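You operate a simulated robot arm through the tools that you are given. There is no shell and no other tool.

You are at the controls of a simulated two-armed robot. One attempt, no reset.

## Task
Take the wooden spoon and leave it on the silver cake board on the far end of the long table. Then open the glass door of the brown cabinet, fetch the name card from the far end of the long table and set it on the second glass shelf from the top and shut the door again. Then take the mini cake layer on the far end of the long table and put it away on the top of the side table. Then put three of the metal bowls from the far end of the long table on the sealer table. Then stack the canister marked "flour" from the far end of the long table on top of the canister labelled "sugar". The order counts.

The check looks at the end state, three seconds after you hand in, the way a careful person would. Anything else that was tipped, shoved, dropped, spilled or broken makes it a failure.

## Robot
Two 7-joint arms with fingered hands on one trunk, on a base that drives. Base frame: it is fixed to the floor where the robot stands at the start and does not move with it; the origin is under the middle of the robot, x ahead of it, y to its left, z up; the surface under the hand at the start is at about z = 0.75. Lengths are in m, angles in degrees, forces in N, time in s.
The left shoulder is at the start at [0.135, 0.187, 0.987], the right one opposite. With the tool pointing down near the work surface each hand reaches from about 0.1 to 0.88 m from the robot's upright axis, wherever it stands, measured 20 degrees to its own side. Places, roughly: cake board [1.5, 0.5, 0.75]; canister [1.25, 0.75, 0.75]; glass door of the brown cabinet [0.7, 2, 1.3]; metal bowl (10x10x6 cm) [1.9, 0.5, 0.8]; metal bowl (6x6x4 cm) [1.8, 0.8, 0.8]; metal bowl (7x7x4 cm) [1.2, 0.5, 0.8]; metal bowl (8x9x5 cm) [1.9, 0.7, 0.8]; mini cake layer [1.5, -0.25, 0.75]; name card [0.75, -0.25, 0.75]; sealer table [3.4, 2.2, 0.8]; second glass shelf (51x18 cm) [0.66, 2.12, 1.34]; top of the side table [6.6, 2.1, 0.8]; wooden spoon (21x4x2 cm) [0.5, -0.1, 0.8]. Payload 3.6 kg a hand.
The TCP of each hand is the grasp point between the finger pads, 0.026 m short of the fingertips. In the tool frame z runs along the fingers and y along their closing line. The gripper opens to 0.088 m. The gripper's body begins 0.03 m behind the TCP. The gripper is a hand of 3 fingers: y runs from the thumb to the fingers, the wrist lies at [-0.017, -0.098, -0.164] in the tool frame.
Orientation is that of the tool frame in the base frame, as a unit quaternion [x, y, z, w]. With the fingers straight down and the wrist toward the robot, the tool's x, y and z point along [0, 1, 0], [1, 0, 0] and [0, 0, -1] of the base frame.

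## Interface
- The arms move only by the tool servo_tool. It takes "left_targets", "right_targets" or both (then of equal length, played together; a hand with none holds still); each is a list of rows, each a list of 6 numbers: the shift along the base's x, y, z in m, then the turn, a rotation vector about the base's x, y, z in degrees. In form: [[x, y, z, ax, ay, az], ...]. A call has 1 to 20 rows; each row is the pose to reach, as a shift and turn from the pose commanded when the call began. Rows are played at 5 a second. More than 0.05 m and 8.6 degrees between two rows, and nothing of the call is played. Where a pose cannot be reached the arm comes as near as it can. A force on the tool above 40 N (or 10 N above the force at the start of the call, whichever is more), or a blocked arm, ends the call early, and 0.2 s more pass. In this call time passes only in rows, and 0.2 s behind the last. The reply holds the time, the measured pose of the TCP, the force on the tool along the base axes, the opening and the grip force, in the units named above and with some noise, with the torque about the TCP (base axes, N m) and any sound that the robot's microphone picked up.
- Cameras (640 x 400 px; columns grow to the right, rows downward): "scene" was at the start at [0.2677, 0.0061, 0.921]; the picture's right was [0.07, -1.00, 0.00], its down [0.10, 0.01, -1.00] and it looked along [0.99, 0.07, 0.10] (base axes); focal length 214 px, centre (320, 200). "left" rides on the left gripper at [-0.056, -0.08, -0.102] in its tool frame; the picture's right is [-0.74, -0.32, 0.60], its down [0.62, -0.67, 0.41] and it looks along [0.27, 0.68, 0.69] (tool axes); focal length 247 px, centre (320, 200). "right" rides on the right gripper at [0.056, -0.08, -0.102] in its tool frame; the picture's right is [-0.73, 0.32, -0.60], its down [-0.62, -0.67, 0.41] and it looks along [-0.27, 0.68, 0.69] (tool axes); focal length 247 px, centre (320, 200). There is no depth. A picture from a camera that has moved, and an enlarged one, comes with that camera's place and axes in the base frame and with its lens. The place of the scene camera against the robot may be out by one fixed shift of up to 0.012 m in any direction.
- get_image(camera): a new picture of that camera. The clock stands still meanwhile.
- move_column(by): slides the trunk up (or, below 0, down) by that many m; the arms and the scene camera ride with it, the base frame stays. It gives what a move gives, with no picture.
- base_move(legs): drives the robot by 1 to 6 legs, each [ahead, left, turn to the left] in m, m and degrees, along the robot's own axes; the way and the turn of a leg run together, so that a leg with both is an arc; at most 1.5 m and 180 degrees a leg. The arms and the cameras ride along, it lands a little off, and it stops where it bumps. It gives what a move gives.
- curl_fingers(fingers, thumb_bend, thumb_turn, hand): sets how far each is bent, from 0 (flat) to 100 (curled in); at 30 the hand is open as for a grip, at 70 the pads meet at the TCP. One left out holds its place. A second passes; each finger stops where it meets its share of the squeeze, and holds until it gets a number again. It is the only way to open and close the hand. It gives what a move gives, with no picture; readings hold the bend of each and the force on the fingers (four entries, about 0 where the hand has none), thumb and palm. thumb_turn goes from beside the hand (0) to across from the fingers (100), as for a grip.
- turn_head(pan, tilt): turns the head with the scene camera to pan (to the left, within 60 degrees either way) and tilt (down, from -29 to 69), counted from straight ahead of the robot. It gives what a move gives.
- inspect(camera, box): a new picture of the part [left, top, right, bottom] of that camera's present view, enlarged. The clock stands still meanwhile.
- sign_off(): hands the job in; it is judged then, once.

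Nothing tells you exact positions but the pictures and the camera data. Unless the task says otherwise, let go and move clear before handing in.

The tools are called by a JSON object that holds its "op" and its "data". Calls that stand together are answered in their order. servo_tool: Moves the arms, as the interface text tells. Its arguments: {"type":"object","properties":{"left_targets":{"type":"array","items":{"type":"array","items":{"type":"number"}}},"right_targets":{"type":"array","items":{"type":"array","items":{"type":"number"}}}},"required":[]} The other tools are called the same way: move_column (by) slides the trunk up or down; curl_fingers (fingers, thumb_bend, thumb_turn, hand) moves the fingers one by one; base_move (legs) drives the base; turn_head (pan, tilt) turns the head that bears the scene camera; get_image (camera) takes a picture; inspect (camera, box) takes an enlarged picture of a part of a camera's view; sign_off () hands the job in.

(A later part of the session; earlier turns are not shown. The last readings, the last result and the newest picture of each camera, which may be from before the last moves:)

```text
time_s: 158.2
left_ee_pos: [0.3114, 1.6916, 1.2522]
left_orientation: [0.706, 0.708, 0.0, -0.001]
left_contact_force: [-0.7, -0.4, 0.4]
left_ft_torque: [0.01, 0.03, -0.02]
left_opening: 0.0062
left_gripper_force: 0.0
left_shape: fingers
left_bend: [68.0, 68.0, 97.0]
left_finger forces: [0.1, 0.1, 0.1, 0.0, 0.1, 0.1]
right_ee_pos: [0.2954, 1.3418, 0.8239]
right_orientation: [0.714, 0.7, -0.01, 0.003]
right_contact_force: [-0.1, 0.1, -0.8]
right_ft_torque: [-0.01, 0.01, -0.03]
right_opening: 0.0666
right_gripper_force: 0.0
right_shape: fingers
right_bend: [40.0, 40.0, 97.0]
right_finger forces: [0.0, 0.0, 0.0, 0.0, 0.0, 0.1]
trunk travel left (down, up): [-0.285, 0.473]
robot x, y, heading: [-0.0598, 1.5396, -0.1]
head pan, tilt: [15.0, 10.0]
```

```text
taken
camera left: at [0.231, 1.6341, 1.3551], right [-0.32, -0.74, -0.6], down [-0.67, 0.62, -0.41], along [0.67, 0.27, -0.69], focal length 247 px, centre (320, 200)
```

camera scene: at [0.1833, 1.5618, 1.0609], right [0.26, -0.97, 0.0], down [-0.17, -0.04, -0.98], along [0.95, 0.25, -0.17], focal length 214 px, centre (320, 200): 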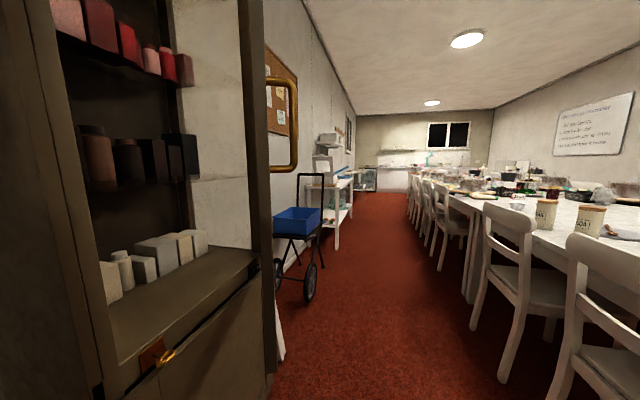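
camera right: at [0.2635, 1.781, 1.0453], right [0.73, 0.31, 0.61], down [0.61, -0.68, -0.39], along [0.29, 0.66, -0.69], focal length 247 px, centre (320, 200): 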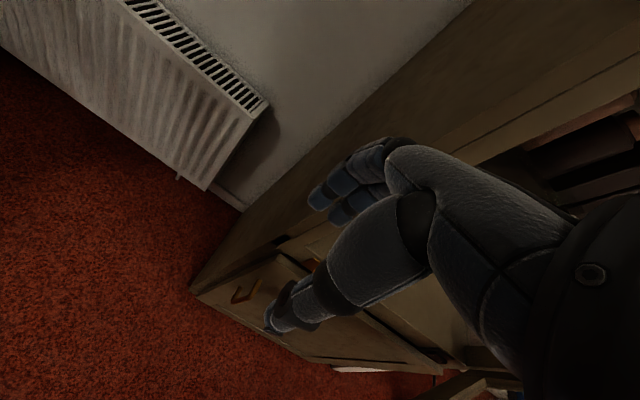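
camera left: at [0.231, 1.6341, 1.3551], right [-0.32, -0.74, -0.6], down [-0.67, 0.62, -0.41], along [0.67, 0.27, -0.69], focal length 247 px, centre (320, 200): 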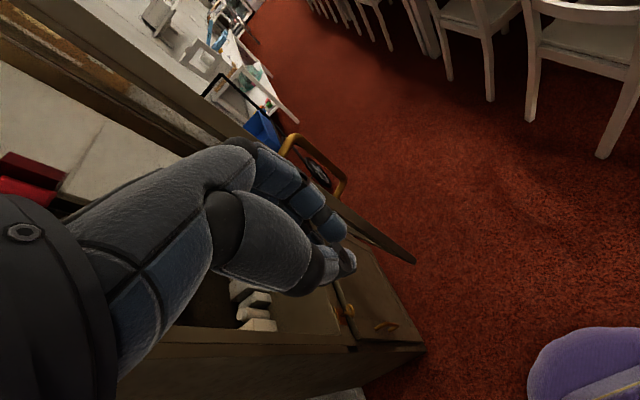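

Now I'm facing along the cabinet with the door edge ahead-left. I'll push the door open with the closed left hand moving straight in +x along y≈1.75.

{"op": "servo_tool", "data": {"left_targets": [[0.02, 0.03, 0, 0, 0, 0], [0.05, 0.06, 0, 0, 0, 0], [0.09, 0.065, 0, 0, 0, 0], [0.13, 0.065, 0, 0, 0, 0], [0.17, 0.065, 0, 0, 0, 0], [0.21, 0.065, 0, 0, 0, 0], [0.25, 0.065, 0, 0, 0, 0], [0.29, 0.065, 0, 0, 0, 0], [0.33, 0.06, 0, 0, 0, 0], [0.37, 0.05, 0, 0, 0, 0], [0.41, 0.04, 0, 0, 0, 0], [0.45, 0.03, 0, 0, 0, 0]]}}

{"op": "get_image", "data": {"camera": "scene"}}

{"op": "get_image", "data": {"camera": "left"}}

```text
time_s: 160.8
left_ee_pos: [0.6633, 1.7433, 1.2295]
left_orientation: [0.706, 0.708, 0.001, 0.002]
left_contact_force: [0.0, 0.1, -0.1]
left_ft_torque: [0.01, 0.04, 0.0]
left_opening: 0.006
left_gripper_force: 0.2
left_shape: fingers
left_bend: [68.0, 68.0, 97.0]
left_finger forces: [0.0, 0.1, 0.0, 0.0, 0.0, 0.0]
left hand out of reach, approached as far as the arm can: row 10, 11, 12
right_ee_pos: [0.2967, 1.3426, 0.8223]
right_orientation: [0.714, 0.7, -0.01, 0.003]
right_contact_force: [-0.4, 0.5, 0.2]
right_ft_torque: [-0.01, -0.01, -0.02]
right_opening: 0.0671
right_gripper_force: 0.1
right_shape: fingers
right_bend: [40.0, 40.0, 97.0]
right_finger forces: [0.1, 0.1, 0.1, 0.0, 0.0, 0.0]
trunk travel left (down, up): [-0.285, 0.473]
robot x, y, heading: [-0.0573, 1.5394, -0.2]
head pan, tilt: [15.0, 10.0]
```

```text
taken
camera scene: at [0.1842, 1.5626, 1.0606], right [0.26, -0.97, 0.0], down [-0.17, -0.05, -0.98], along [0.95, 0.25, -0.17], focal length 214 px, centre (320, 200)
```

scene: 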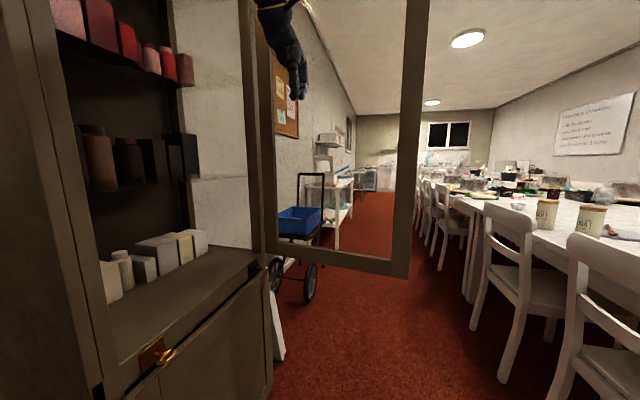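

```text
taken
camera left: at [0.5826, 1.6878, 1.3315], right [-0.31, -0.74, -0.6], down [-0.67, 0.62, -0.41], along [0.68, 0.27, -0.69], focal length 247 px, centre (320, 200)
```

left: 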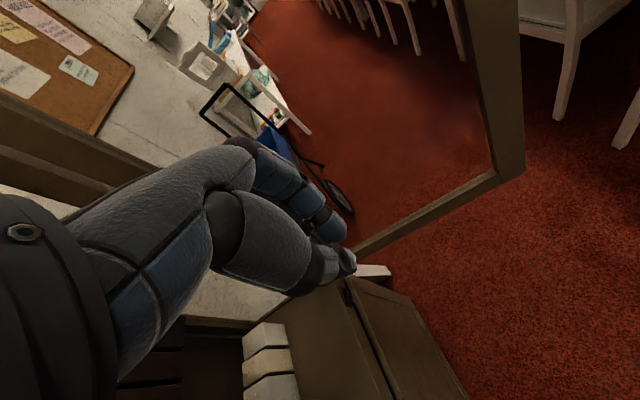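

The door is now open about 84°. Next I'll fetch the Elena card: retract the left hand, then drive around the near end of the table to its right side, where my forearm won't have to pass over the tall bottles.

{"op": "servo_tool", "data": {"left_targets": [[-0.045, 0, 0.005, 0, 0, 0], [-0.09, 0, 0.01, 0, 0, 0], [-0.135, 0, 0.015, 0, 0, 0], [-0.18, 0, 0.02, 0, 0, 0], [-0.225, -0.01, 0.02, 0, 0, 0], [-0.27, -0.02, 0.02, 0, 0, 0], [-0.31, -0.03, 0.02, 0, 0, 0], [-0.35, -0.05, 0.02, 0, 0, 0]]}}

{"op": "base_move", "data": {"legs": [[-0.22, 0, 0], [0, -1.0, 0], [0, -0.98, 0]]}}

{"op": "turn_head", "data": {"pan": 10, "tilt": 30}}

{"op": "get_image", "data": {"camera": "scene"}}

```text
time_s: 162.6
left_ee_pos: [0.3108, 1.6895, 1.249]
left_orientation: [0.705, 0.709, 0.0, 0.0]
left_contact_force: [0.5, 1.3, 0.1]
left_ft_torque: [0.01, -0.02, -0.02]
left_opening: 0.0059
left_gripper_force: 0.1
left_shape: fingers
left_bend: [68.0, 68.0, 97.0]
left_finger forces: [0.0, 0.1, 0.1, 0.0, 0.1, 0.0]
right_ee_pos: [0.297, 1.3414, 0.8233]
right_orientation: [0.715, 0.699, -0.009, 0.003]
right_contact_force: [0.3, 0.2, 0.3]
right_ft_torque: [0.0, -0.03, 0.01]
right_opening: 0.067
right_gripper_force: 0.0
right_shape: fingers
right_bend: [40.0, 40.0, 97.0]
right_finger forces: [0.1, 0.0, 0.1, 0.0, 0.1, 0.0]
trunk travel left (down, up): [-0.285, 0.473]
robot x, y, heading: [-0.0566, 1.5392, -0.2]
head pan, tilt: [15.0, 10.0]
```

```text
time_s: 173.8
left_ee_pos: [0.0855, -0.2944, 1.2504]
left_orientation: [0.704, 0.71, 0.0, 0.0]
left_contact_force: [-0.6, 0.1, -0.2]
left_ft_torque: [0.0, -0.01, 0.01]
left_opening: 0.006
left_gripper_force: 0.1
left_shape: fingers
left_bend: [68.0, 68.0, 97.0]
left_finger forces: [0.0, 0.0, 0.0, 0.0, 0.0, 0.0]
right_ee_pos: [0.0717, -0.6432, 0.8232]
right_orientation: [0.713, 0.702, -0.011, 0.003]
right_contact_force: [-0.2, 0.3, -0.1]
right_ft_torque: [-0.02, 0.02, 0.03]
right_opening: 0.0668
right_gripper_force: 0.0
right_shape: fingers
right_bend: [40.0, 40.0, 97.0]
right_finger forces: [0.0, 0.1, 0.0, 0.0, 0.1, 0.0]
trunk travel left (down, up): [-0.285, 0.473]
robot x, y, heading: [-0.2847, -0.4477, 0.2]
head pan, tilt: [15.0, 10.0]
```

```text
time_s: 174.7
left_ee_pos: [0.0858, -0.2947, 1.2498]
left_orientation: [0.704, 0.71, 0.0, 0.0]
left_contact_force: [0.2, 0.2, 0.2]
left_ft_torque: [0.04, -0.01, -0.02]
left_opening: 0.006
left_gripper_force: 0.0
left_shape: fingers
left_bend: [68.0, 68.0, 97.0]
left_finger forces: [0.0, 0.0, 0.0, 0.0, 0.0, 0.0]
right_ee_pos: [0.0722, -0.6427, 0.8232]
right_orientation: [0.713, 0.701, -0.009, 0.003]
right_contact_force: [-0.2, 0.5, 0.4]
right_ft_torque: [0.0, -0.03, -0.01]
right_opening: 0.067
right_gripper_force: 0.1
right_shape: fingers
right_bend: [40.0, 40.0, 97.0]
right_finger forces: [0.0, 0.1, 0.1, 0.0, 0.1, 0.0]
trunk travel left (down, up): [-0.285, 0.473]
robot x, y, heading: [-0.2856, -0.4494, 0.3]
head pan, tilt: [10.0, 30.0]
```

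```text
taken
camera scene: at [-0.0426, -0.4322, 1.0286], right [0.18, -0.98, 0.0], down [-0.49, -0.09, -0.87], along [0.85, 0.15, -0.5], focal length 214 px, centre (320, 200)
```

scene: 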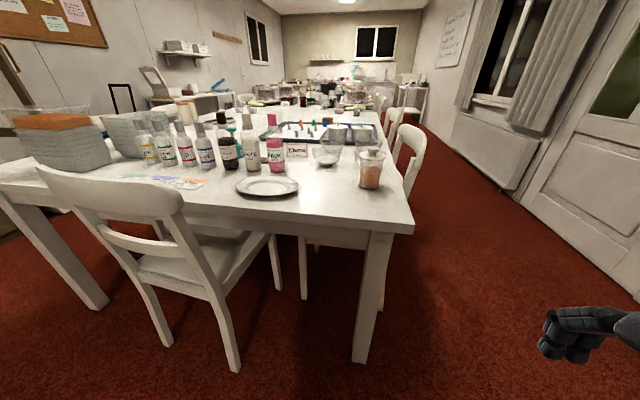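

I'm at the near-right corner of the table. I'll raise the trunk a bit, move forward to about x=0.03, and look at the card.

{"op": "move_column", "data": {"by": 0.15}}

{"op": "base_move", "data": {"legs": [[0.31, 0, 0]]}}

{"op": "turn_head", "data": {"pan": 15, "tilt": 35}}

{"op": "get_image", "data": {"camera": "scene"}}

{"op": "inspect", "data": {"camera": "scene", "box": [250, 80, 410, 180]}}

```text
time_s: 176.4
left_ee_pos: [0.0864, -0.2928, 1.3998]
left_orientation: [0.704, 0.711, 0.0, 0.0]
left_contact_force: [-0.2, 0.3, -0.8]
left_ft_torque: [-0.01, 0.01, 0.01]
left_opening: 0.0062
left_gripper_force: 0.1
left_shape: fingers
left_bend: [68.0, 68.0, 97.0]
left_finger forces: [0.0, 0.0, 0.0, 0.0, 0.0, 0.0]
right_ee_pos: [0.0726, -0.6436, 0.9727]
right_orientation: [0.712, 0.702, -0.01, 0.003]
right_contact_force: [0.6, -0.1, 0.5]
right_ft_torque: [0.0, 0.02, 0.0]
right_opening: 0.0669
right_gripper_force: 0.0
right_shape: fingers
right_bend: [40.0, 40.0, 97.0]
right_finger forces: [0.0, 0.0, 0.0, 0.0, 0.0, 0.1]
trunk travel left (down, up): [-0.435, 0.323]
robot x, y, heading: [-0.2864, -0.4493, 0.2]
head pan, tilt: [10.0, 30.0]
```

```text
time_s: 178.5
left_ee_pos: [0.4003, -0.2919, 1.3998]
left_orientation: [0.703, 0.711, 0.001, 0.0]
left_contact_force: [0.9, 0.4, -0.1]
left_ft_torque: [-0.01, -0.02, 0.03]
left_opening: 0.0061
left_gripper_force: 0.0
left_shape: fingers
left_bend: [68.0, 68.0, 97.0]
left_finger forces: [0.1, 0.0, 0.0, 0.0, 0.0, 0.1]
right_ee_pos: [0.3871, -0.6399, 0.9729]
right_orientation: [0.712, 0.702, -0.01, 0.003]
right_contact_force: [0.2, 0.7, 0.4]
right_ft_torque: [0.01, 0.01, 0.02]
right_opening: 0.0668
right_gripper_force: 0.1
right_shape: fingers
right_bend: [40.0, 40.0, 97.0]
right_finger forces: [0.1, 0.0, 0.0, 0.0, 0.1, 0.1]
trunk travel left (down, up): [-0.435, 0.323]
robot x, y, heading: [0.0295, -0.4508, 0.2]
head pan, tilt: [10.0, 30.0]
```

```text
time_s: 179.2
left_ee_pos: [0.399, -0.2914, 1.3999]
left_orientation: [0.703, 0.711, 0.0, 0.0]
left_contact_force: [0.7, 0.2, 0.9]
left_ft_torque: [0.0, -0.04, 0.02]
left_opening: 0.006
left_gripper_force: 0.1
left_shape: fingers
left_bend: [68.0, 68.0, 97.0]
left_finger forces: [0.1, 0.1, 0.0, 0.0, 0.1, 0.1]
right_ee_pos: [0.3873, -0.6409, 0.9735]
right_orientation: [0.712, 0.702, -0.009, 0.003]
right_contact_force: [0.6, 0.2, 0.5]
right_ft_torque: [-0.01, 0.02, 0.02]
right_opening: 0.0669
right_gripper_force: 0.0
right_shape: fingers
right_bend: [40.0, 40.0, 97.0]
right_finger forces: [0.0, 0.1, 0.0, 0.0, 0.0, 0.1]
trunk travel left (down, up): [-0.435, 0.323]
robot x, y, heading: [0.031, -0.4478, 0.6]
head pan, tilt: [15.0, 35.0]
```

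```text
taken
camera scene: at [0.2468, -0.4233, 1.1816], right [0.26, -0.96, 0.0], down [-0.55, -0.15, -0.82], along [0.79, 0.22, -0.57], focal length 214 px, centre (320, 200)
```

scene: 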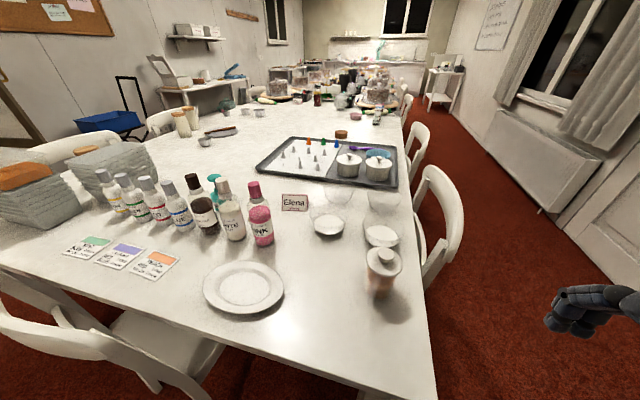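

```text
4.00 times, centred on (330, 130) of scene
camera zoom: at [0.2468, -0.4233, 1.1816], right [0.26, -0.96, 0.0], down [-0.55, -0.15, -0.82], along [0.79, 0.22, -0.57], focal length 858 px, centre (280, 480)
```

zoom: 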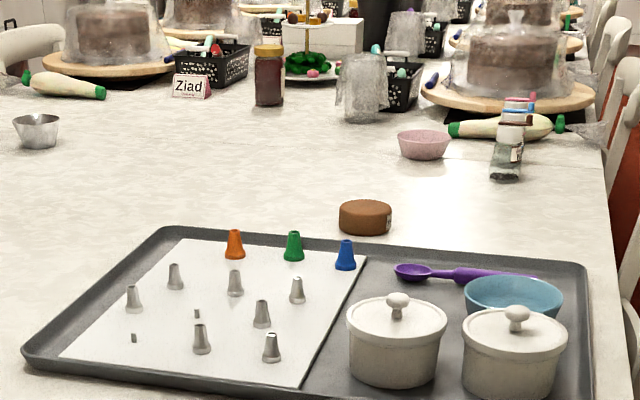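

{"op": "inspect", "data": {"camera": "scene", "box": [230, 165, 390, 265]}}

{"op": "get_image", "data": {"camera": "left"}}

```text
4.00 times, centred on (310, 215) of scene
camera zoom: at [0.2468, -0.4233, 1.1816], right [0.26, -0.96, 0.0], down [-0.55, -0.15, -0.82], along [0.79, 0.22, -0.57], focal length 858 px, centre (360, 140)
```

zoom: 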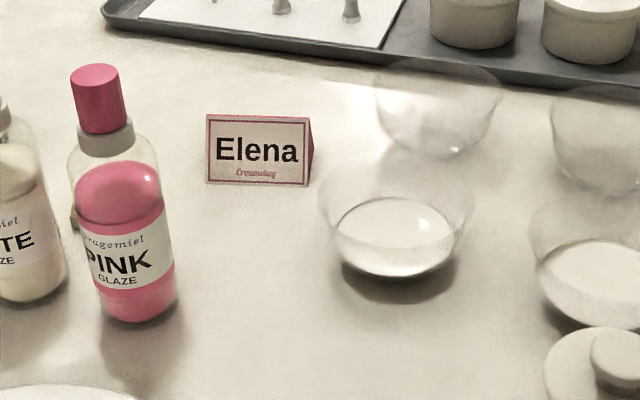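

```text
taken
camera left: at [0.3194, -0.3483, 1.5031], right [-0.31, -0.74, -0.6], down [-0.67, 0.62, -0.41], along [0.67, 0.27, -0.69], focal length 247 px, centre (320, 200)
```

left: 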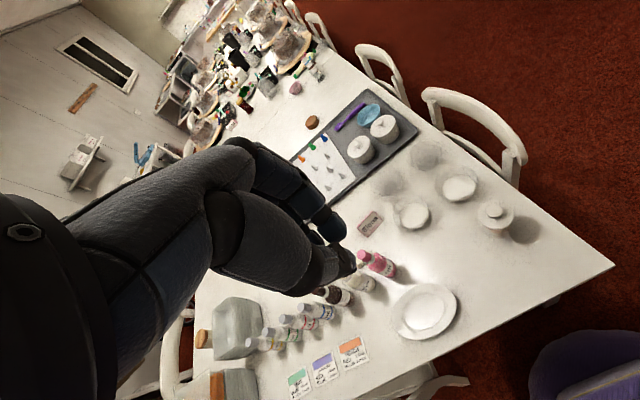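

The Elena card is a tent card with its ridge at about (0.79, -0.187), z≈0.80, the ridge running mostly along y. I'll bring the right hand above it with about 18° yaw and verify with the wrist camera.

{"op": "servo_tool", "data": {"right_targets": [[0.028, 0.032, 0.012, 0, 0, 1], [0.056, 0.064, 0.024, 0, 0, 2], [0.084, 0.096, 0.036, 0, 0, 4], [0.112, 0.128, 0.048, 0, 0, 6], [0.14, 0.16, 0.055, 0, 0, 8], [0.168, 0.192, 0.055, 0, 0, 10], [0.196, 0.224, 0.055, 0, 0, 12], [0.224, 0.256, 0.055, 0, 0, 14], [0.252, 0.288, 0.055, 0, 0, 15], [0.28, 0.32, 0.055, 0, 0, 16], [0.308, 0.352, 0.055, 0, 0, 17], [0.336, 0.384, 0.055, 0, 0, 18], [0.364, 0.416, 0.055, 0, 0, 18], [0.395, 0.45, 0.055, 0, 0, 18]]}}

{"op": "get_image", "data": {"camera": "right"}}

{"op": "get_image", "data": {"camera": "scene"}}

```text
time_s: 182.2
left_ee_pos: [0.3986, -0.2909, 1.4003]
left_orientation: [0.704, 0.711, -0.002, 0.001]
left_contact_force: [-0.4, -0.2, 0.7]
left_ft_torque: [0.01, 0.0, -0.01]
left_opening: 0.0063
left_gripper_force: 0.1
left_shape: fingers
left_bend: [68.0, 68.0, 97.0]
left_finger forces: [0.0, 0.1, 0.0, 0.1, 0.0, 0.0]
right_ee_pos: [0.6456, -0.3203, 1.0443]
right_orientation: [0.594, 0.805, -0.008, 0.004]
right_contact_force: [0.3, 0.3, 0.9]
right_ft_torque: [0.02, 0.01, -0.02]
right_opening: 0.0667
right_gripper_force: 0.0
right_shape: fingers
right_bend: [40.0, 40.0, 98.0]
right_finger forces: [0.1, 0.0, 0.0, 0.0, 0.0, 0.1]
right hand out of reach, approached as far as the arm can: row 10, 11, 12, 13, 14
trunk travel left (down, up): [-0.435, 0.323]
robot x, y, heading: [0.0283, -0.4488, 0.4]
head pan, tilt: [15.0, 35.0]
```

```text
taken
camera right: at [0.5527, -0.2883, 1.1452], right [0.52, -0.6, 0.61], down [-0.45, -0.8, -0.39], along [0.72, -0.07, -0.69], focal length 247 px, centre (320, 200)
```

right: 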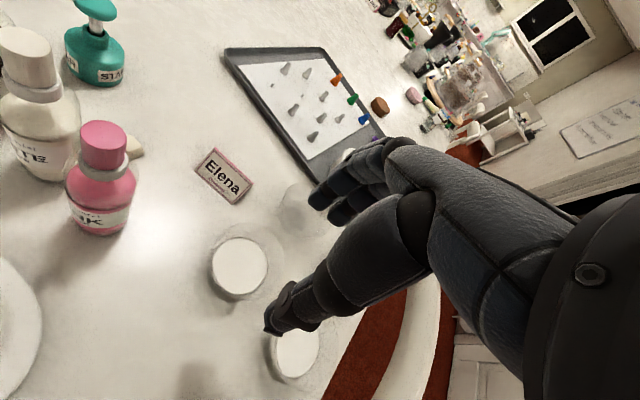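

```text
taken
camera scene: at [0.2468, -0.4228, 1.1816], right [0.26, -0.96, 0.0], down [-0.55, -0.15, -0.82], along [0.79, 0.22, -0.57], focal length 214 px, centre (320, 200)
```

scene: 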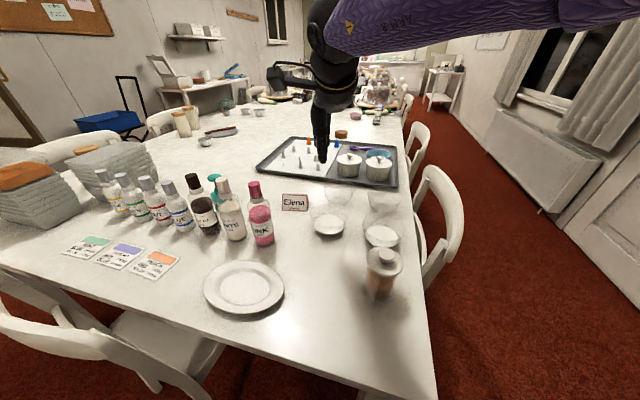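

The right arm can't reach that far across. The card lies in the left arm's best direction instead, so I'll retract the right hand, shift slightly right and forward, and use the left.

{"op": "servo_tool", "data": {"right_targets": [[-0.028, -0.034, 0, 0, 0, -2], [-0.056, -0.068, 0, 0, 0, -4], [-0.084, -0.102, 0, 0, 0, -6], [-0.112, -0.136, 0, 0, 0, -8], [-0.14, -0.17, 0, 0, 0, -10], [-0.168, -0.204, 0, 0, 0, -12], [-0.196, -0.238, 0, 0, 0, -14], [-0.224, -0.272, 0, 0, 0, -16], [-0.252, -0.306, 0, 0, 0, -17]]}}

{"op": "curl_fingers", "data": {"hand": "left", "fingers": 40, "thumb_bend": 40}}

{"op": "base_move", "data": {"legs": [[0, -0.06, 0], [0.03, 0, 0]]}}

{"op": "get_image", "data": {"camera": "left"}}

```text
time_s: 184.2
left_ee_pos: [0.3992, -0.2923, 1.401]
left_orientation: [0.704, 0.711, 0.0, 0.001]
left_contact_force: [0.1, -0.4, 0.1]
left_ft_torque: [0.02, 0.01, -0.02]
left_opening: 0.0061
left_gripper_force: 0.1
left_shape: fingers
left_bend: [68.0, 68.0, 97.0]
left_finger forces: [0.1, 0.0, 0.0, 0.0, 0.0, 0.0]
right_ee_pos: [0.3917, -0.6292, 1.0471]
right_orientation: [0.707, 0.707, -0.009, 0.003]
right_contact_force: [0.7, -0.4, -0.2]
right_ft_torque: [0.01, -0.03, -0.01]
right_opening: 0.0665
right_gripper_force: 0.0
right_shape: fingers
right_bend: [40.0, 40.0, 98.0]
right_finger forces: [0.0, 0.1, 0.1, 0.0, 0.0, 0.1]
trunk travel left (down, up): [-0.435, 0.323]
robot x, y, heading: [0.0326, -0.4474, 0.4]
head pan, tilt: [15.0, 35.0]
```

```text
time_s: 185.2
left_ee_pos: [0.398, -0.2929, 1.4008]
left_orientation: [0.704, 0.711, 0.0, 0.0]
left_contact_force: [0.3, -1.0, 0.9]
left_ft_torque: [0.02, 0.01, -0.01]
left_opening: 0.0664
left_gripper_force: 0.0
left_shape: fingers
left_bend: [40.0, 40.0, 97.0]
left_finger forces: [0.0, 0.0, 0.1, 0.0, 0.0, 0.0]
right_ee_pos: [0.3935, -0.6276, 1.0454]
right_orientation: [0.706, 0.708, -0.01, 0.003]
right_contact_force: [0.2, -0.8, 0.5]
right_ft_torque: [-0.02, 0.02, 0.02]
right_opening: 0.067
right_gripper_force: 0.2
right_shape: fingers
right_bend: [40.0, 40.0, 98.0]
right_finger forces: [0.1, 0.0, 0.0, 0.0, 0.0, 0.1]
trunk travel left (down, up): [-0.435, 0.323]
robot x, y, heading: [0.0325, -0.4493, 0.2]
head pan, tilt: [15.0, 35.0]
```

```text
time_s: 186.6
left_ee_pos: [0.4317, -0.352, 1.3998]
left_orientation: [0.703, 0.711, -0.001, -0.001]
left_contact_force: [-0.7, -0.4, -0.3]
left_ft_torque: [-0.03, 0.06, 0.01]
left_opening: 0.0664
left_gripper_force: 0.2
left_shape: fingers
left_bend: [40.0, 40.0, 97.0]
left_finger forces: [0.0, 0.0, 0.0, 0.0, 0.1, 0.0]
right_ee_pos: [0.4238, -0.6873, 1.0451]
right_orientation: [0.706, 0.708, -0.01, 0.002]
right_contact_force: [-0.1, 0.2, 0.4]
right_ft_torque: [0.03, 0.04, -0.02]
right_opening: 0.067
right_gripper_force: 0.1
right_shape: fingers
right_bend: [40.0, 40.0, 98.0]
right_finger forces: [0.0, 0.1, 0.0, 0.1, 0.0, 0.0]
trunk travel left (down, up): [-0.435, 0.323]
robot x, y, heading: [0.0588, -0.5065, 0.4]
head pan, tilt: [15.0, 35.0]
```

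```text
taken
camera left: at [0.3523, -0.4087, 1.5026], right [-0.31, -0.74, -0.6], down [-0.67, 0.62, -0.41], along [0.67, 0.28, -0.69], focal length 247 px, centre (320, 200)
```

left: 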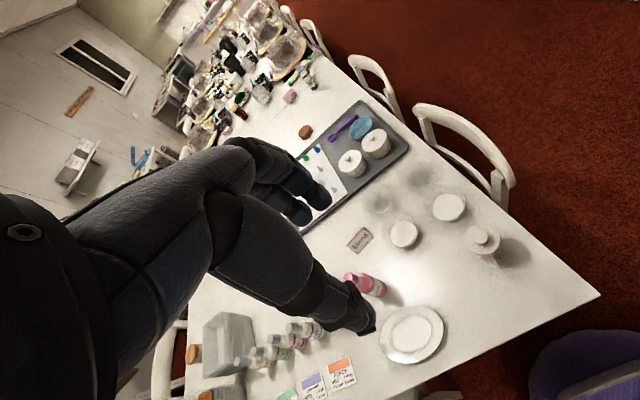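

Both wrist cameras agree the card is at (0.784, -0.19). Moving the left hand above it.

{"op": "servo_tool", "data": {"left_targets": [[0.039, 0.018, -0.02, 0, 0, 2], [0.078, 0.036, -0.04, 0, 0, 4], [0.118, 0.054, -0.06, 0, 0, 6], [0.157, 0.072, -0.08, 0, 0, 8], [0.196, 0.09, -0.1, 0, 0, 10], [0.235, 0.108, -0.12, 0, 0, 12], [0.275, 0.126, -0.14, 0, 0, 14], [0.314, 0.144, -0.16, 0, 0, 15], [0.353, 0.162, -0.18, 0, 0, 15], [0.353, 0.162, -0.225, 0, 0, 15], [0.353, 0.162, -0.27, 0, 0, 15], [0.353, 0.162, -0.315, 0, 0, 15], [0.353, 0.162, -0.36, 0, 0, 15], [0.353, 0.162, -0.4, 0, 0, 15], [0.353, 0.162, -0.44, 0, 0, 15]]}}

{"op": "get_image", "data": {"camera": "left"}}

{"op": "get_image", "data": {"camera": "scene"}}

```text
time_s: 189.8
left_ee_pos: [0.7733, -0.1898, 0.9628]
left_orientation: [0.604, 0.797, 0.0, 0.0]
left_contact_force: [-0.1, 0.6, 0.2]
left_ft_torque: [-0.02, 0.01, -0.03]
left_opening: 0.0669
left_gripper_force: 0.1
left_shape: fingers
left_bend: [40.0, 40.0, 97.0]
left_finger forces: [0.0, 0.0, 0.1, 0.0, 0.0, 0.1]
left hand out of reach, approached as far as the arm can: row 15
right_ee_pos: [0.4228, -0.6864, 1.0451]
right_orientation: [0.705, 0.709, -0.01, 0.003]
right_contact_force: [0.4, -0.1, 0.0]
right_ft_torque: [0.02, 0.0, 0.02]
right_opening: 0.0667
right_gripper_force: 0.2
right_shape: fingers
right_bend: [40.0, 40.0, 98.0]
right_finger forces: [0.0, 0.0, 0.0, 0.1, 0.1, 0.0]
trunk travel left (down, up): [-0.435, 0.323]
robot x, y, heading: [0.0617, -0.5061, 0.2]
head pan, tilt: [15.0, 35.0]
```

```text
taken
camera left: at [0.711, -0.2652, 1.0644], right [-0.11, -0.79, -0.6], down [-0.81, 0.42, -0.41], along [0.58, 0.44, -0.69], focal length 247 px, centre (320, 200)
```

left: 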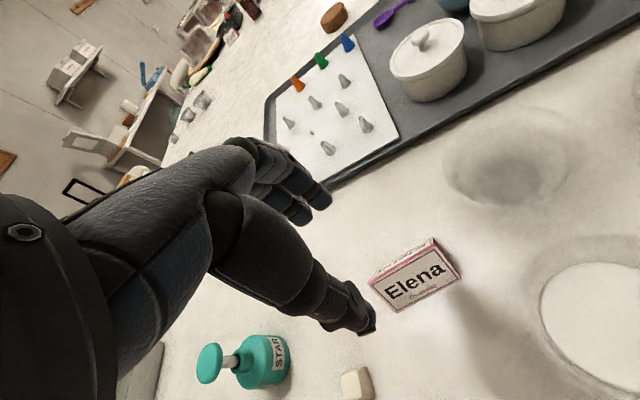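

```text
taken
camera scene: at [0.2776, -0.4825, 1.1815], right [0.26, -0.96, 0.0], down [-0.55, -0.15, -0.82], along [0.79, 0.22, -0.57], focal length 214 px, centre (320, 200)
```

scene: 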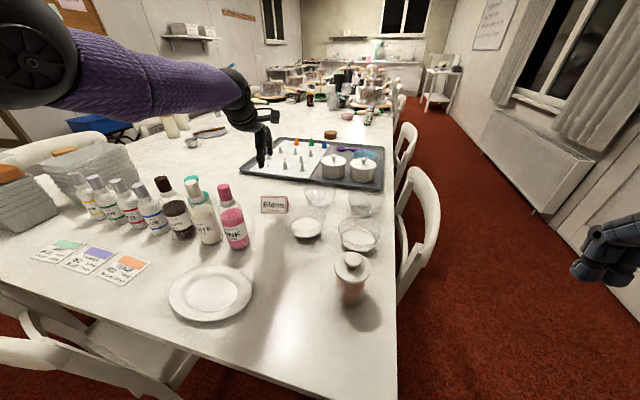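

The card ridge is at about (0.804, -0.191). The trunk is too high to reach down, so I'll shift over the ridge and lower the trunk.

{"op": "move_column", "data": {"by": -0.12}}

{"op": "servo_tool", "data": {"left_targets": [[0.016, -0.001, 0, 0, 0, -2], [0.031, -0.001, 0, 0, 0, -4]]}}

{"op": "get_image", "data": {"camera": "left"}}

{"op": "get_image", "data": {"camera": "scene"}}

```text
time_s: 191.3
left_ee_pos: [0.7728, -0.1911, 0.8438]
left_orientation: [0.604, 0.797, 0.001, 0.0]
left_contact_force: [0.4, 0.4, 0.1]
left_ft_torque: [0.02, -0.01, 0.03]
left_opening: 0.0669
left_gripper_force: 0.0
left_shape: fingers
left_bend: [40.0, 40.0, 97.0]
left_finger forces: [0.0, 0.0, 0.0, 0.0, 0.0, 0.0]
right_ee_pos: [0.4301, -0.6879, 0.9082]
right_orientation: [0.705, 0.708, -0.03, -0.017]
right_contact_force: [0.4, 0.1, 0.1]
right_ft_torque: [-0.01, -0.01, 0.01]
right_opening: 0.0669
right_gripper_force: 0.1
right_shape: fingers
right_bend: [40.0, 40.0, 98.0]
right_finger forces: [0.1, 0.0, 0.0, 0.1, 0.0, 0.1]
trunk travel left (down, up): [-0.315, 0.443]
robot x, y, heading: [0.0601, -0.509, 0.2]
head pan, tilt: [15.0, 35.0]
```

```text
time_s: 191.9
left_ee_pos: [0.8006, -0.1938, 0.843]
left_orientation: [0.632, 0.775, -0.001, 0.0]
left_contact_force: [-0.3, -0.1, 0.2]
left_ft_torque: [0.04, 0.01, 0.0]
left_opening: 0.0665
left_gripper_force: 0.0
left_shape: fingers
left_bend: [40.0, 40.0, 97.0]
left_finger forces: [0.0, 0.0, 0.0, 0.0, 0.1, 0.0]
left hand out of reach, approached as far as the arm can: row 2
right_ee_pos: [0.4313, -0.6882, 0.9081]
right_orientation: [0.705, 0.709, -0.029, -0.017]
right_contact_force: [0.7, -0.5, 0.4]
right_ft_torque: [-0.03, -0.05, -0.03]
right_opening: 0.0671
right_gripper_force: 0.1
right_shape: fingers
right_bend: [40.0, 40.0, 98.0]
right_finger forces: [0.0, 0.0, 0.0, 0.0, 0.0, 0.0]
trunk travel left (down, up): [-0.315, 0.443]
robot x, y, heading: [0.0573, -0.5035, 0.2]
head pan, tilt: [15.0, 35.0]
```

```text
taken
camera left: at [0.7328, -0.2639, 0.9462], right [-0.16, -0.78, -0.6], down [-0.78, 0.48, -0.41], along [0.61, 0.4, -0.69], focal length 247 px, centre (320, 200)
```

left: 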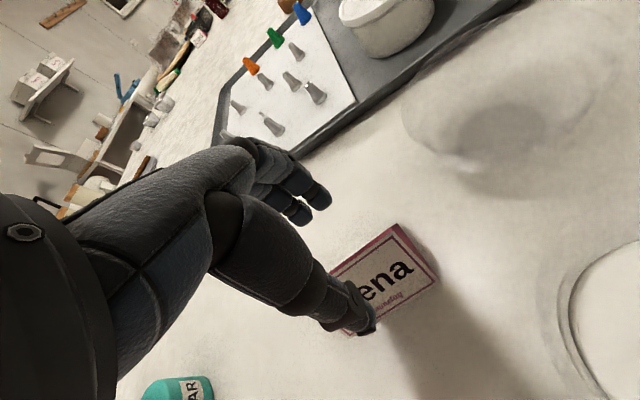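

```text
taken
camera scene: at [0.2922, -0.4831, 1.0534], right [0.26, -0.96, 0.0], down [-0.55, -0.15, -0.82], along [0.79, 0.22, -0.57], focal length 214 px, centre (320, 200)
```

scene: 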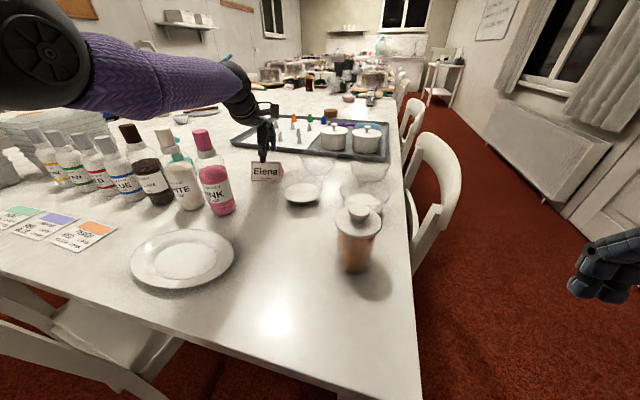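

The open hand is lined up with the ridge, matching its angle. Lowering the trunk 5 cm brings the fingers around the card.

{"op": "move_column", "data": {"by": -0.05}}

{"op": "get_image", "data": {"camera": "left"}}

{"op": "inspect", "data": {"camera": "scene", "box": [180, 90, 340, 190]}}

```text
time_s: 192.8
left_ee_pos: [0.8011, -0.1927, 0.7975]
left_orientation: [0.632, 0.775, 0.002, 0.002]
left_contact_force: [0.1, 0.9, -0.4]
left_ft_torque: [-0.02, 0.02, 0.0]
left_opening: 0.0667
left_gripper_force: 0.0
left_shape: fingers
left_bend: [40.0, 40.0, 97.0]
left_finger forces: [0.0, 0.0, 0.0, 0.1, 0.1, 0.1]
right_ee_pos: [0.4359, -0.6875, 0.8449]
right_orientation: [0.704, 0.708, -0.043, -0.031]
right_contact_force: [0.1, -0.5, -0.4]
right_ft_torque: [0.0, 0.02, 0.03]
right_opening: 0.0671
right_gripper_force: 0.1
right_shape: fingers
right_bend: [40.0, 40.0, 98.0]
right_finger forces: [0.1, 0.0, 0.1, 0.1, 0.0, 0.0]
trunk travel left (down, up): [-0.265, 0.493]
robot x, y, heading: [0.0586, -0.5039, 0.3]
head pan, tilt: [15.0, 35.0]
```

```text
taken
camera left: at [0.7327, -0.2634, 0.8988], right [-0.16, -0.78, -0.6], down [-0.78, 0.48, -0.41], along [0.61, 0.4, -0.68], focal length 247 px, centre (320, 200)
```

left: 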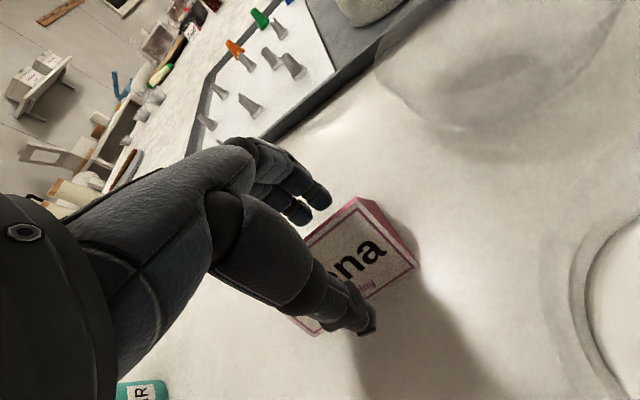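

```text
4.00 times, centred on (260, 140) of scene
camera zoom: at [0.2997, -0.4833, 0.9995], right [0.26, -0.96, 0.0], down [-0.55, -0.15, -0.82], along [0.79, 0.22, -0.57], focal length 858 px, centre (560, 440)
```

zoom: 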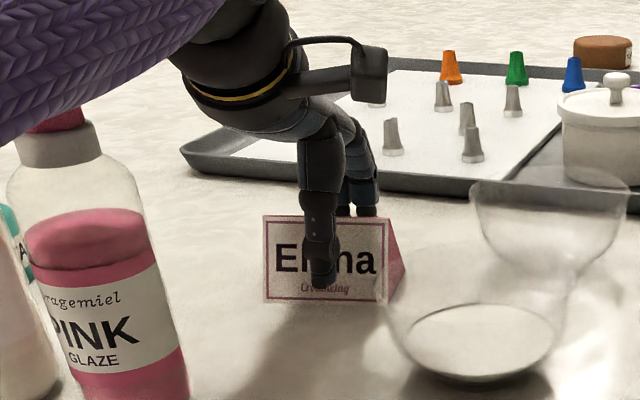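

{"op": "get_image", "data": {"camera": "scene"}}

{"op": "inspect", "data": {"camera": "scene", "box": [100, 70, 260, 170]}}

{"op": "get_image", "data": {"camera": "right"}}

```text
taken
camera scene: at [0.2997, -0.4833, 0.9995], right [0.26, -0.96, 0.0], down [-0.55, -0.15, -0.82], along [0.79, 0.22, -0.57], focal length 214 px, centre (320, 200)
```

scene: 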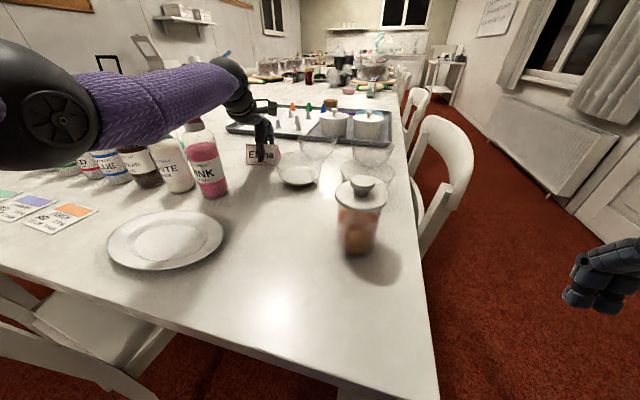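

```text
4.00 times, centred on (180, 120) of scene
camera zoom: at [0.2997, -0.4833, 0.9995], right [0.26, -0.96, 0.0], down [-0.55, -0.15, -0.82], along [0.79, 0.22, -0.57], focal length 858 px, centre (880, 520)
```

zoom: 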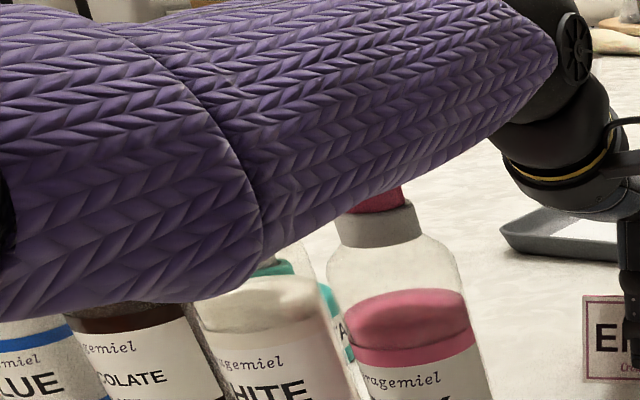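

```text
taken
camera right: at [0.3655, -0.6297, 0.9536], right [0.38, -0.72, 0.58], down [-0.7, -0.63, -0.33], along [0.6, -0.28, -0.75], focal length 247 px, centre (320, 200)
```

right: 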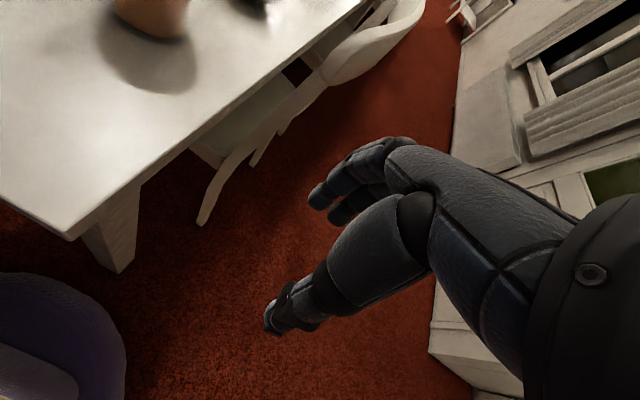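

The forearm passes close above the bottles, but they are undisturbed; I'll grip from here without moving the arm, then retreat straight up with the trunk.

{"op": "curl_fingers", "data": {"hand": "left", "fingers": 62, "thumb_bend": 60}}

{"op": "get_image", "data": {"camera": "left"}}

{"op": "inspect", "data": {"camera": "scene", "box": [180, 90, 340, 190]}}

```text
time_s: 193.8
left_ee_pos: [0.7997, -0.1932, 0.7971]
left_orientation: [0.631, 0.776, 0.001, 0.002]
left_contact_force: [1.3, 0.4, 4.3]
left_ft_torque: [-0.04, -0.02, 0.02]
left_opening: 0.0307
left_gripper_force: 5.6
left_shape: fingers
left_bend: [58.0, 56.0, 97.0]
left_finger forces: [3.7, 2.6, 0.0, 0.0, 4.6, 0.1]
right_ee_pos: [0.4343, -0.6881, 0.8453]
right_orientation: [0.705, 0.708, -0.043, -0.03]
right_contact_force: [-0.1, 0.0, -0.5]
right_ft_torque: [-0.03, 0.02, -0.02]
right_opening: 0.0669
right_gripper_force: 0.1
right_shape: fingers
right_bend: [40.0, 40.0, 98.0]
right_finger forces: [0.0, 0.0, 0.0, 0.0, 0.0, 0.0]
trunk travel left (down, up): [-0.265, 0.493]
robot x, y, heading: [0.0624, -0.5081, 0.2]
head pan, tilt: [15.0, 35.0]
```

```text
taken
camera left: at [0.7323, -0.2637, 0.8981], right [-0.16, -0.78, -0.6], down [-0.78, 0.48, -0.41], along [0.61, 0.4, -0.68], focal length 247 px, centre (320, 200)
```

left: 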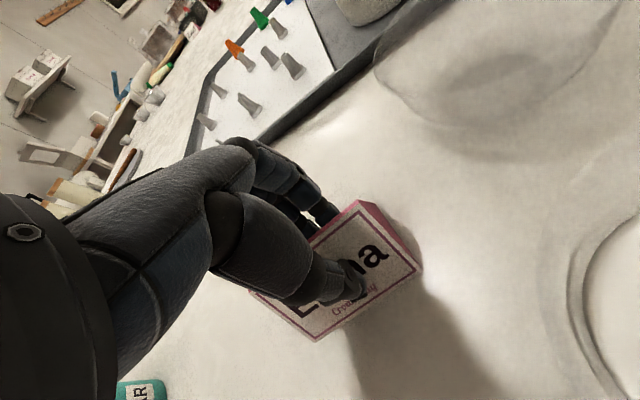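

```text
4.00 times, centred on (260, 140) of scene
camera zoom: at [0.2993, -0.4836, 0.9994], right [0.26, -0.96, 0.0], down [-0.55, -0.15, -0.82], along [0.79, 0.22, -0.57], focal length 858 px, centre (560, 440)
```

zoom: 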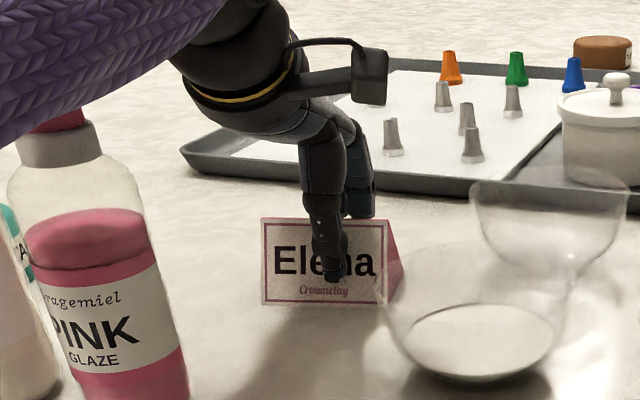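

The card is pinched at about 3 cm width. Testing with a small trunk lift.

{"op": "curl_fingers", "data": {"hand": "left", "fingers": 66, "thumb_bend": 64}}

{"op": "move_column", "data": {"by": 0.04}}

{"op": "get_image", "data": {"camera": "left"}}

{"op": "get_image", "data": {"camera": "scene"}}

```text
time_s: 194.8
left_ee_pos: [0.7989, -0.1939, 0.7962]
left_orientation: [0.632, 0.775, 0.002, 0.002]
left_contact_force: [1.8, 1.3, 5.6]
left_ft_torque: [0.02, -0.03, 0.02]
left_opening: 0.0296
left_gripper_force: 8.7
left_shape: fingers
left_bend: [60.0, 57.0, 97.0]
left_finger forces: [6.2, 4.2, 0.1, 0.0, 7.9, 0.1]
right_ee_pos: [0.4342, -0.6878, 0.8442]
right_orientation: [0.705, 0.708, -0.043, -0.031]
right_contact_force: [0.3, 0.3, 0.1]
right_ft_torque: [0.0, -0.03, 0.03]
right_opening: 0.0668
right_gripper_force: 0.1
right_shape: fingers
right_bend: [40.0, 40.0, 98.0]
right_finger forces: [0.0, 0.0, 0.1, 0.1, 0.0, 0.0]
trunk travel left (down, up): [-0.265, 0.493]
robot x, y, heading: [0.0637, -0.5068, 0.4]
head pan, tilt: [15.0, 35.0]
```

```text
time_s: 195.7
left_ee_pos: [0.8002, -0.1932, 0.8326]
left_orientation: [0.631, 0.776, 0.0, 0.0]
left_contact_force: [0.0, -0.5, -0.7]
left_ft_torque: [0.02, 0.0, 0.05]
left_opening: 0.0293
left_gripper_force: 6.6
left_shape: fingers
left_bend: [61.0, 57.0, 97.0]
left_finger forces: [4.3, 2.3, 0.0, 0.0, 6.9, 0.0]
right_ee_pos: [0.4365, -0.687, 0.884]
right_orientation: [0.705, 0.707, -0.045, -0.033]
right_contact_force: [0.6, 0.2, -0.6]
right_ft_torque: [0.01, 0.0, 0.0]
right_opening: 0.0667
right_gripper_force: 0.0
right_shape: fingers
right_bend: [40.0, 40.0, 98.0]
right_finger forces: [0.0, 0.1, 0.1, 0.0, 0.0, 0.1]
trunk travel left (down, up): [-0.305, 0.453]
robot x, y, heading: [0.0622, -0.5065, 0.1]
head pan, tilt: [15.0, 35.0]
```

```text
taken
camera left: at [0.733, -0.2633, 0.9346], right [-0.16, -0.78, -0.6], down [-0.78, 0.48, -0.41], along [0.61, 0.4, -0.69], focal length 247 px, centre (320, 200)
```

left: 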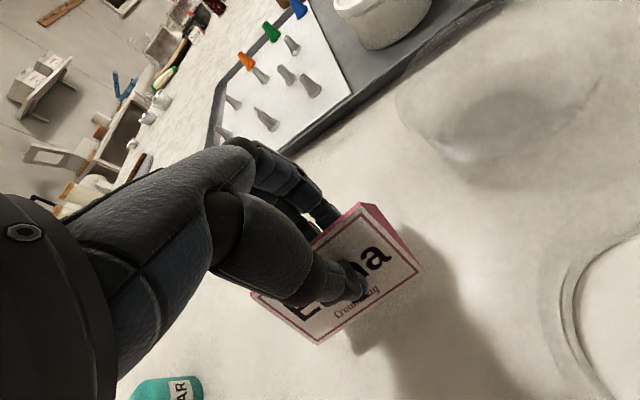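

```text
taken
camera scene: at [0.2942, -0.4831, 1.0422], right [0.26, -0.96, 0.0], down [-0.55, -0.15, -0.82], along [0.79, 0.22, -0.57], focal length 214 px, centre (320, 200)
```

scene: 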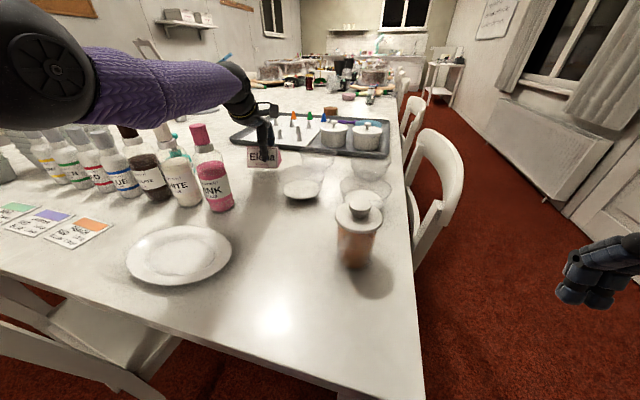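

The card is held and lifted, with the bottles untouched. I'll raise the trunk to clear everything, then retract the arm.

{"op": "move_column", "data": {"by": 0.25}}

{"op": "servo_tool", "data": {"left_targets": [[-0.04, -0.015, 0.01, 0, 0, -1], [-0.08, -0.03, 0.02, 0, 0, -2], [-0.12, -0.045, 0.03, 0, 0, -4], [-0.16, -0.06, 0.04, 0, 0, -6], [-0.2, -0.075, 0.05, 0, 0, -8], [-0.24, -0.09, 0.06, 0, 0, -10], [-0.28, -0.105, 0.07, 0, 0, -11], [-0.32, -0.12, 0.08, 0, 0, -11], [-0.36, -0.14, 0.09, 0, 0, -11]]}}

{"op": "get_image", "data": {"camera": "left"}}

{"op": "get_image", "data": {"camera": "scene"}}

```text
time_s: 198.2
left_ee_pos: [0.7916, -0.1927, 1.1565]
left_orientation: [0.631, 0.774, 0.034, 0.041]
left_contact_force: [-0.3, -0.1, -0.7]
left_ft_torque: [0.04, 0.03, 0.04]
left_opening: 0.0293
left_gripper_force: 6.5
left_shape: fingers
left_bend: [61.0, 57.0, 97.0]
left_finger forces: [4.1, 2.3, 0.0, 0.0, 6.8, 0.0]
right_ee_pos: [0.4356, -0.6878, 1.1349]
right_orientation: [0.704, 0.708, -0.044, -0.031]
right_contact_force: [-1.7, 0.2, -1.0]
right_ft_torque: [-0.01, -0.03, -0.02]
right_opening: 0.0672
right_gripper_force: 0.0
right_shape: fingers
right_bend: [40.0, 40.0, 98.0]
right_finger forces: [0.0, 0.0, 0.0, 0.0, 0.0, 0.0]
trunk travel left (down, up): [-0.555, 0.203]
robot x, y, heading: [0.0578, -0.5067, 0.1]
head pan, tilt: [15.0, 35.0]
```

```text
time_s: 200.2
left_ee_pos: [0.4321, -0.3309, 1.2488]
left_orientation: [0.703, 0.709, 0.029, 0.043]
left_contact_force: [0.1, 0.1, -1.0]
left_ft_torque: [-0.03, -0.02, 0.0]
left_opening: 0.0284
left_gripper_force: 5.6
left_shape: fingers
left_bend: [62.0, 57.0, 97.0]
left_finger forces: [3.6, 2.0, 0.1, 0.0, 5.8, 0.0]
right_ee_pos: [0.4363, -0.6857, 1.1341]
right_orientation: [0.705, 0.708, -0.044, -0.03]
right_contact_force: [0.3, 0.4, -0.1]
right_ft_torque: [-0.04, 0.0, -0.04]
right_opening: 0.067
right_gripper_force: 0.1
right_shape: fingers
right_bend: [40.0, 40.0, 98.0]
right_finger forces: [0.0, 0.0, 0.0, 0.1, 0.0, 0.0]
trunk travel left (down, up): [-0.555, 0.203]
robot x, y, heading: [0.055, -0.506, 0.1]
head pan, tilt: [15.0, 35.0]
```

```text
taken
camera left: at [0.3423, -0.3856, 1.3432], right [-0.25, -0.75, -0.61], down [-0.63, 0.61, -0.49], along [0.74, 0.26, -0.62], focal length 247 px, centre (320, 200)
```

left: 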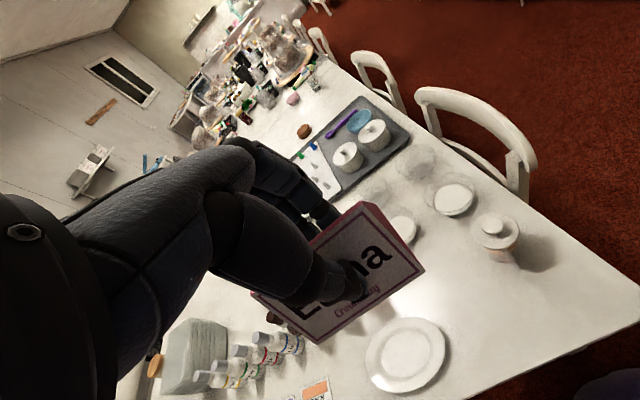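

```text
taken
camera scene: at [0.2702, -0.4814, 1.3061], right [0.26, -0.96, 0.0], down [-0.55, -0.15, -0.82], along [0.79, 0.22, -0.57], focal length 214 px, centre (320, 200)
```

scene: 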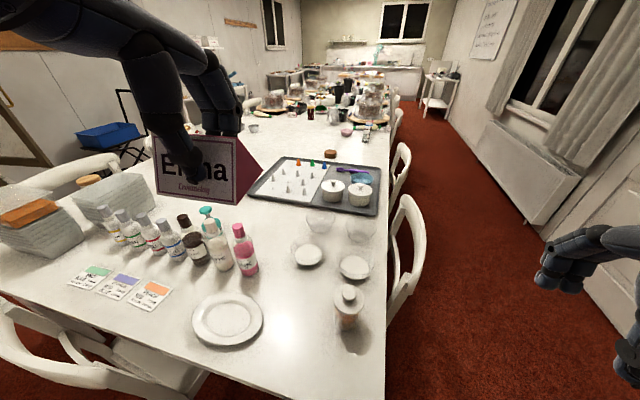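

The card is secure. Driving back around to the open cabinet.

{"op": "base_move", "data": {"legs": [[-0.35, 0, 0], [0, 0.9, 0], [0, 0.9, 0], [0, 0, 90]]}}

{"op": "turn_head", "data": {"pan": -30, "tilt": 15}}

{"op": "get_image", "data": {"camera": "scene"}}

{"op": "get_image", "data": {"camera": "left"}}

```text
time_s: 215.0
left_ee_pos: [-0.4788, 1.666, 1.2496]
left_orientation: [-0.013, 0.999, 0.051, 0.01]
left_contact_force: [0.1, -0.4, -0.1]
left_ft_torque: [0.0, -0.03, 0.01]
left_opening: 0.0281
left_gripper_force: 5.3
left_shape: fingers
left_bend: [62.0, 57.0, 97.0]
left_finger forces: [3.5, 1.8, 0.0, 0.0, 5.5, 0.0]
right_ee_pos: [-0.124, 1.6737, 1.1343]
right_orientation: [-0.008, 0.998, -0.054, 0.009]
right_contact_force: [0.0, 1.4, 0.1]
right_ft_torque: [-0.02, -0.01, 0.06]
right_opening: 0.0671
right_gripper_force: 0.0
right_shape: fingers
right_bend: [40.0, 40.0, 98.0]
right_finger forces: [0.0, 0.0, 0.1, 0.1, 0.0, 0.0]
trunk travel left (down, up): [-0.555, 0.203]
robot x, y, heading: [-0.3024, 1.3005, 91.0]
head pan, tilt: [15.0, 35.0]
```

```text
time_s: 216.2
left_ee_pos: [-0.4794, 1.6662, 1.2491]
left_orientation: [-0.013, 0.999, 0.052, 0.009]
left_contact_force: [0.0, -0.1, -0.8]
left_ft_torque: [-0.03, 0.03, 0.0]
left_opening: 0.0281
left_gripper_force: 5.4
left_shape: fingers
left_bend: [62.0, 57.0, 97.0]
left_finger forces: [3.5, 2.0, 0.0, 0.0, 5.5, 0.0]
right_ee_pos: [-0.1236, 1.6732, 1.1359]
right_orientation: [-0.01, 0.998, -0.053, 0.01]
right_contact_force: [-0.5, -0.4, -0.3]
right_ft_torque: [-0.02, 0.03, 0.0]
right_opening: 0.0669
right_gripper_force: 0.1
right_shape: fingers
right_bend: [40.0, 40.0, 98.0]
right_finger forces: [0.0, 0.0, 0.0, 0.1, 0.0, 0.0]
trunk travel left (down, up): [-0.555, 0.203]
robot x, y, heading: [-0.301, 1.2944, 91.0]
head pan, tilt: [-30.0, 15.0]
```

```text
taken
camera scene: at [-0.2662, 1.5107, 1.338], right [0.88, -0.48, 0.0], down [-0.13, -0.23, -0.97], along [0.47, 0.85, -0.26], focal length 214 px, centre (320, 200)
```

scene: 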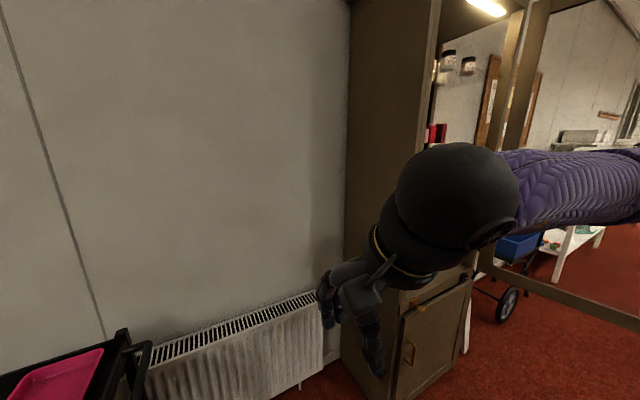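

```text
taken
camera left: at [-0.4226, 1.5776, 1.3435], right [0.75, -0.24, -0.61], down [-0.6, -0.63, -0.49], along [-0.27, 0.74, -0.62], focal length 247 px, centre (320, 200)
```

left: 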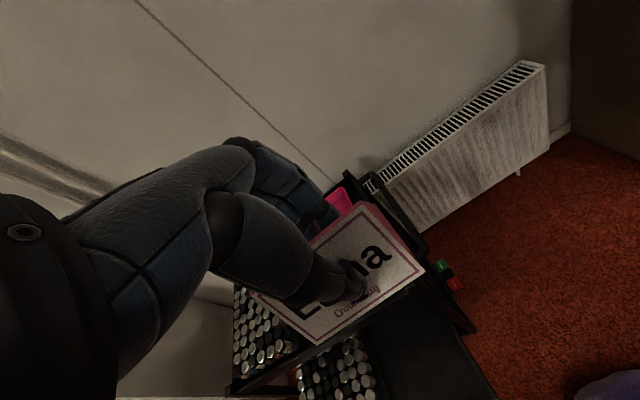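

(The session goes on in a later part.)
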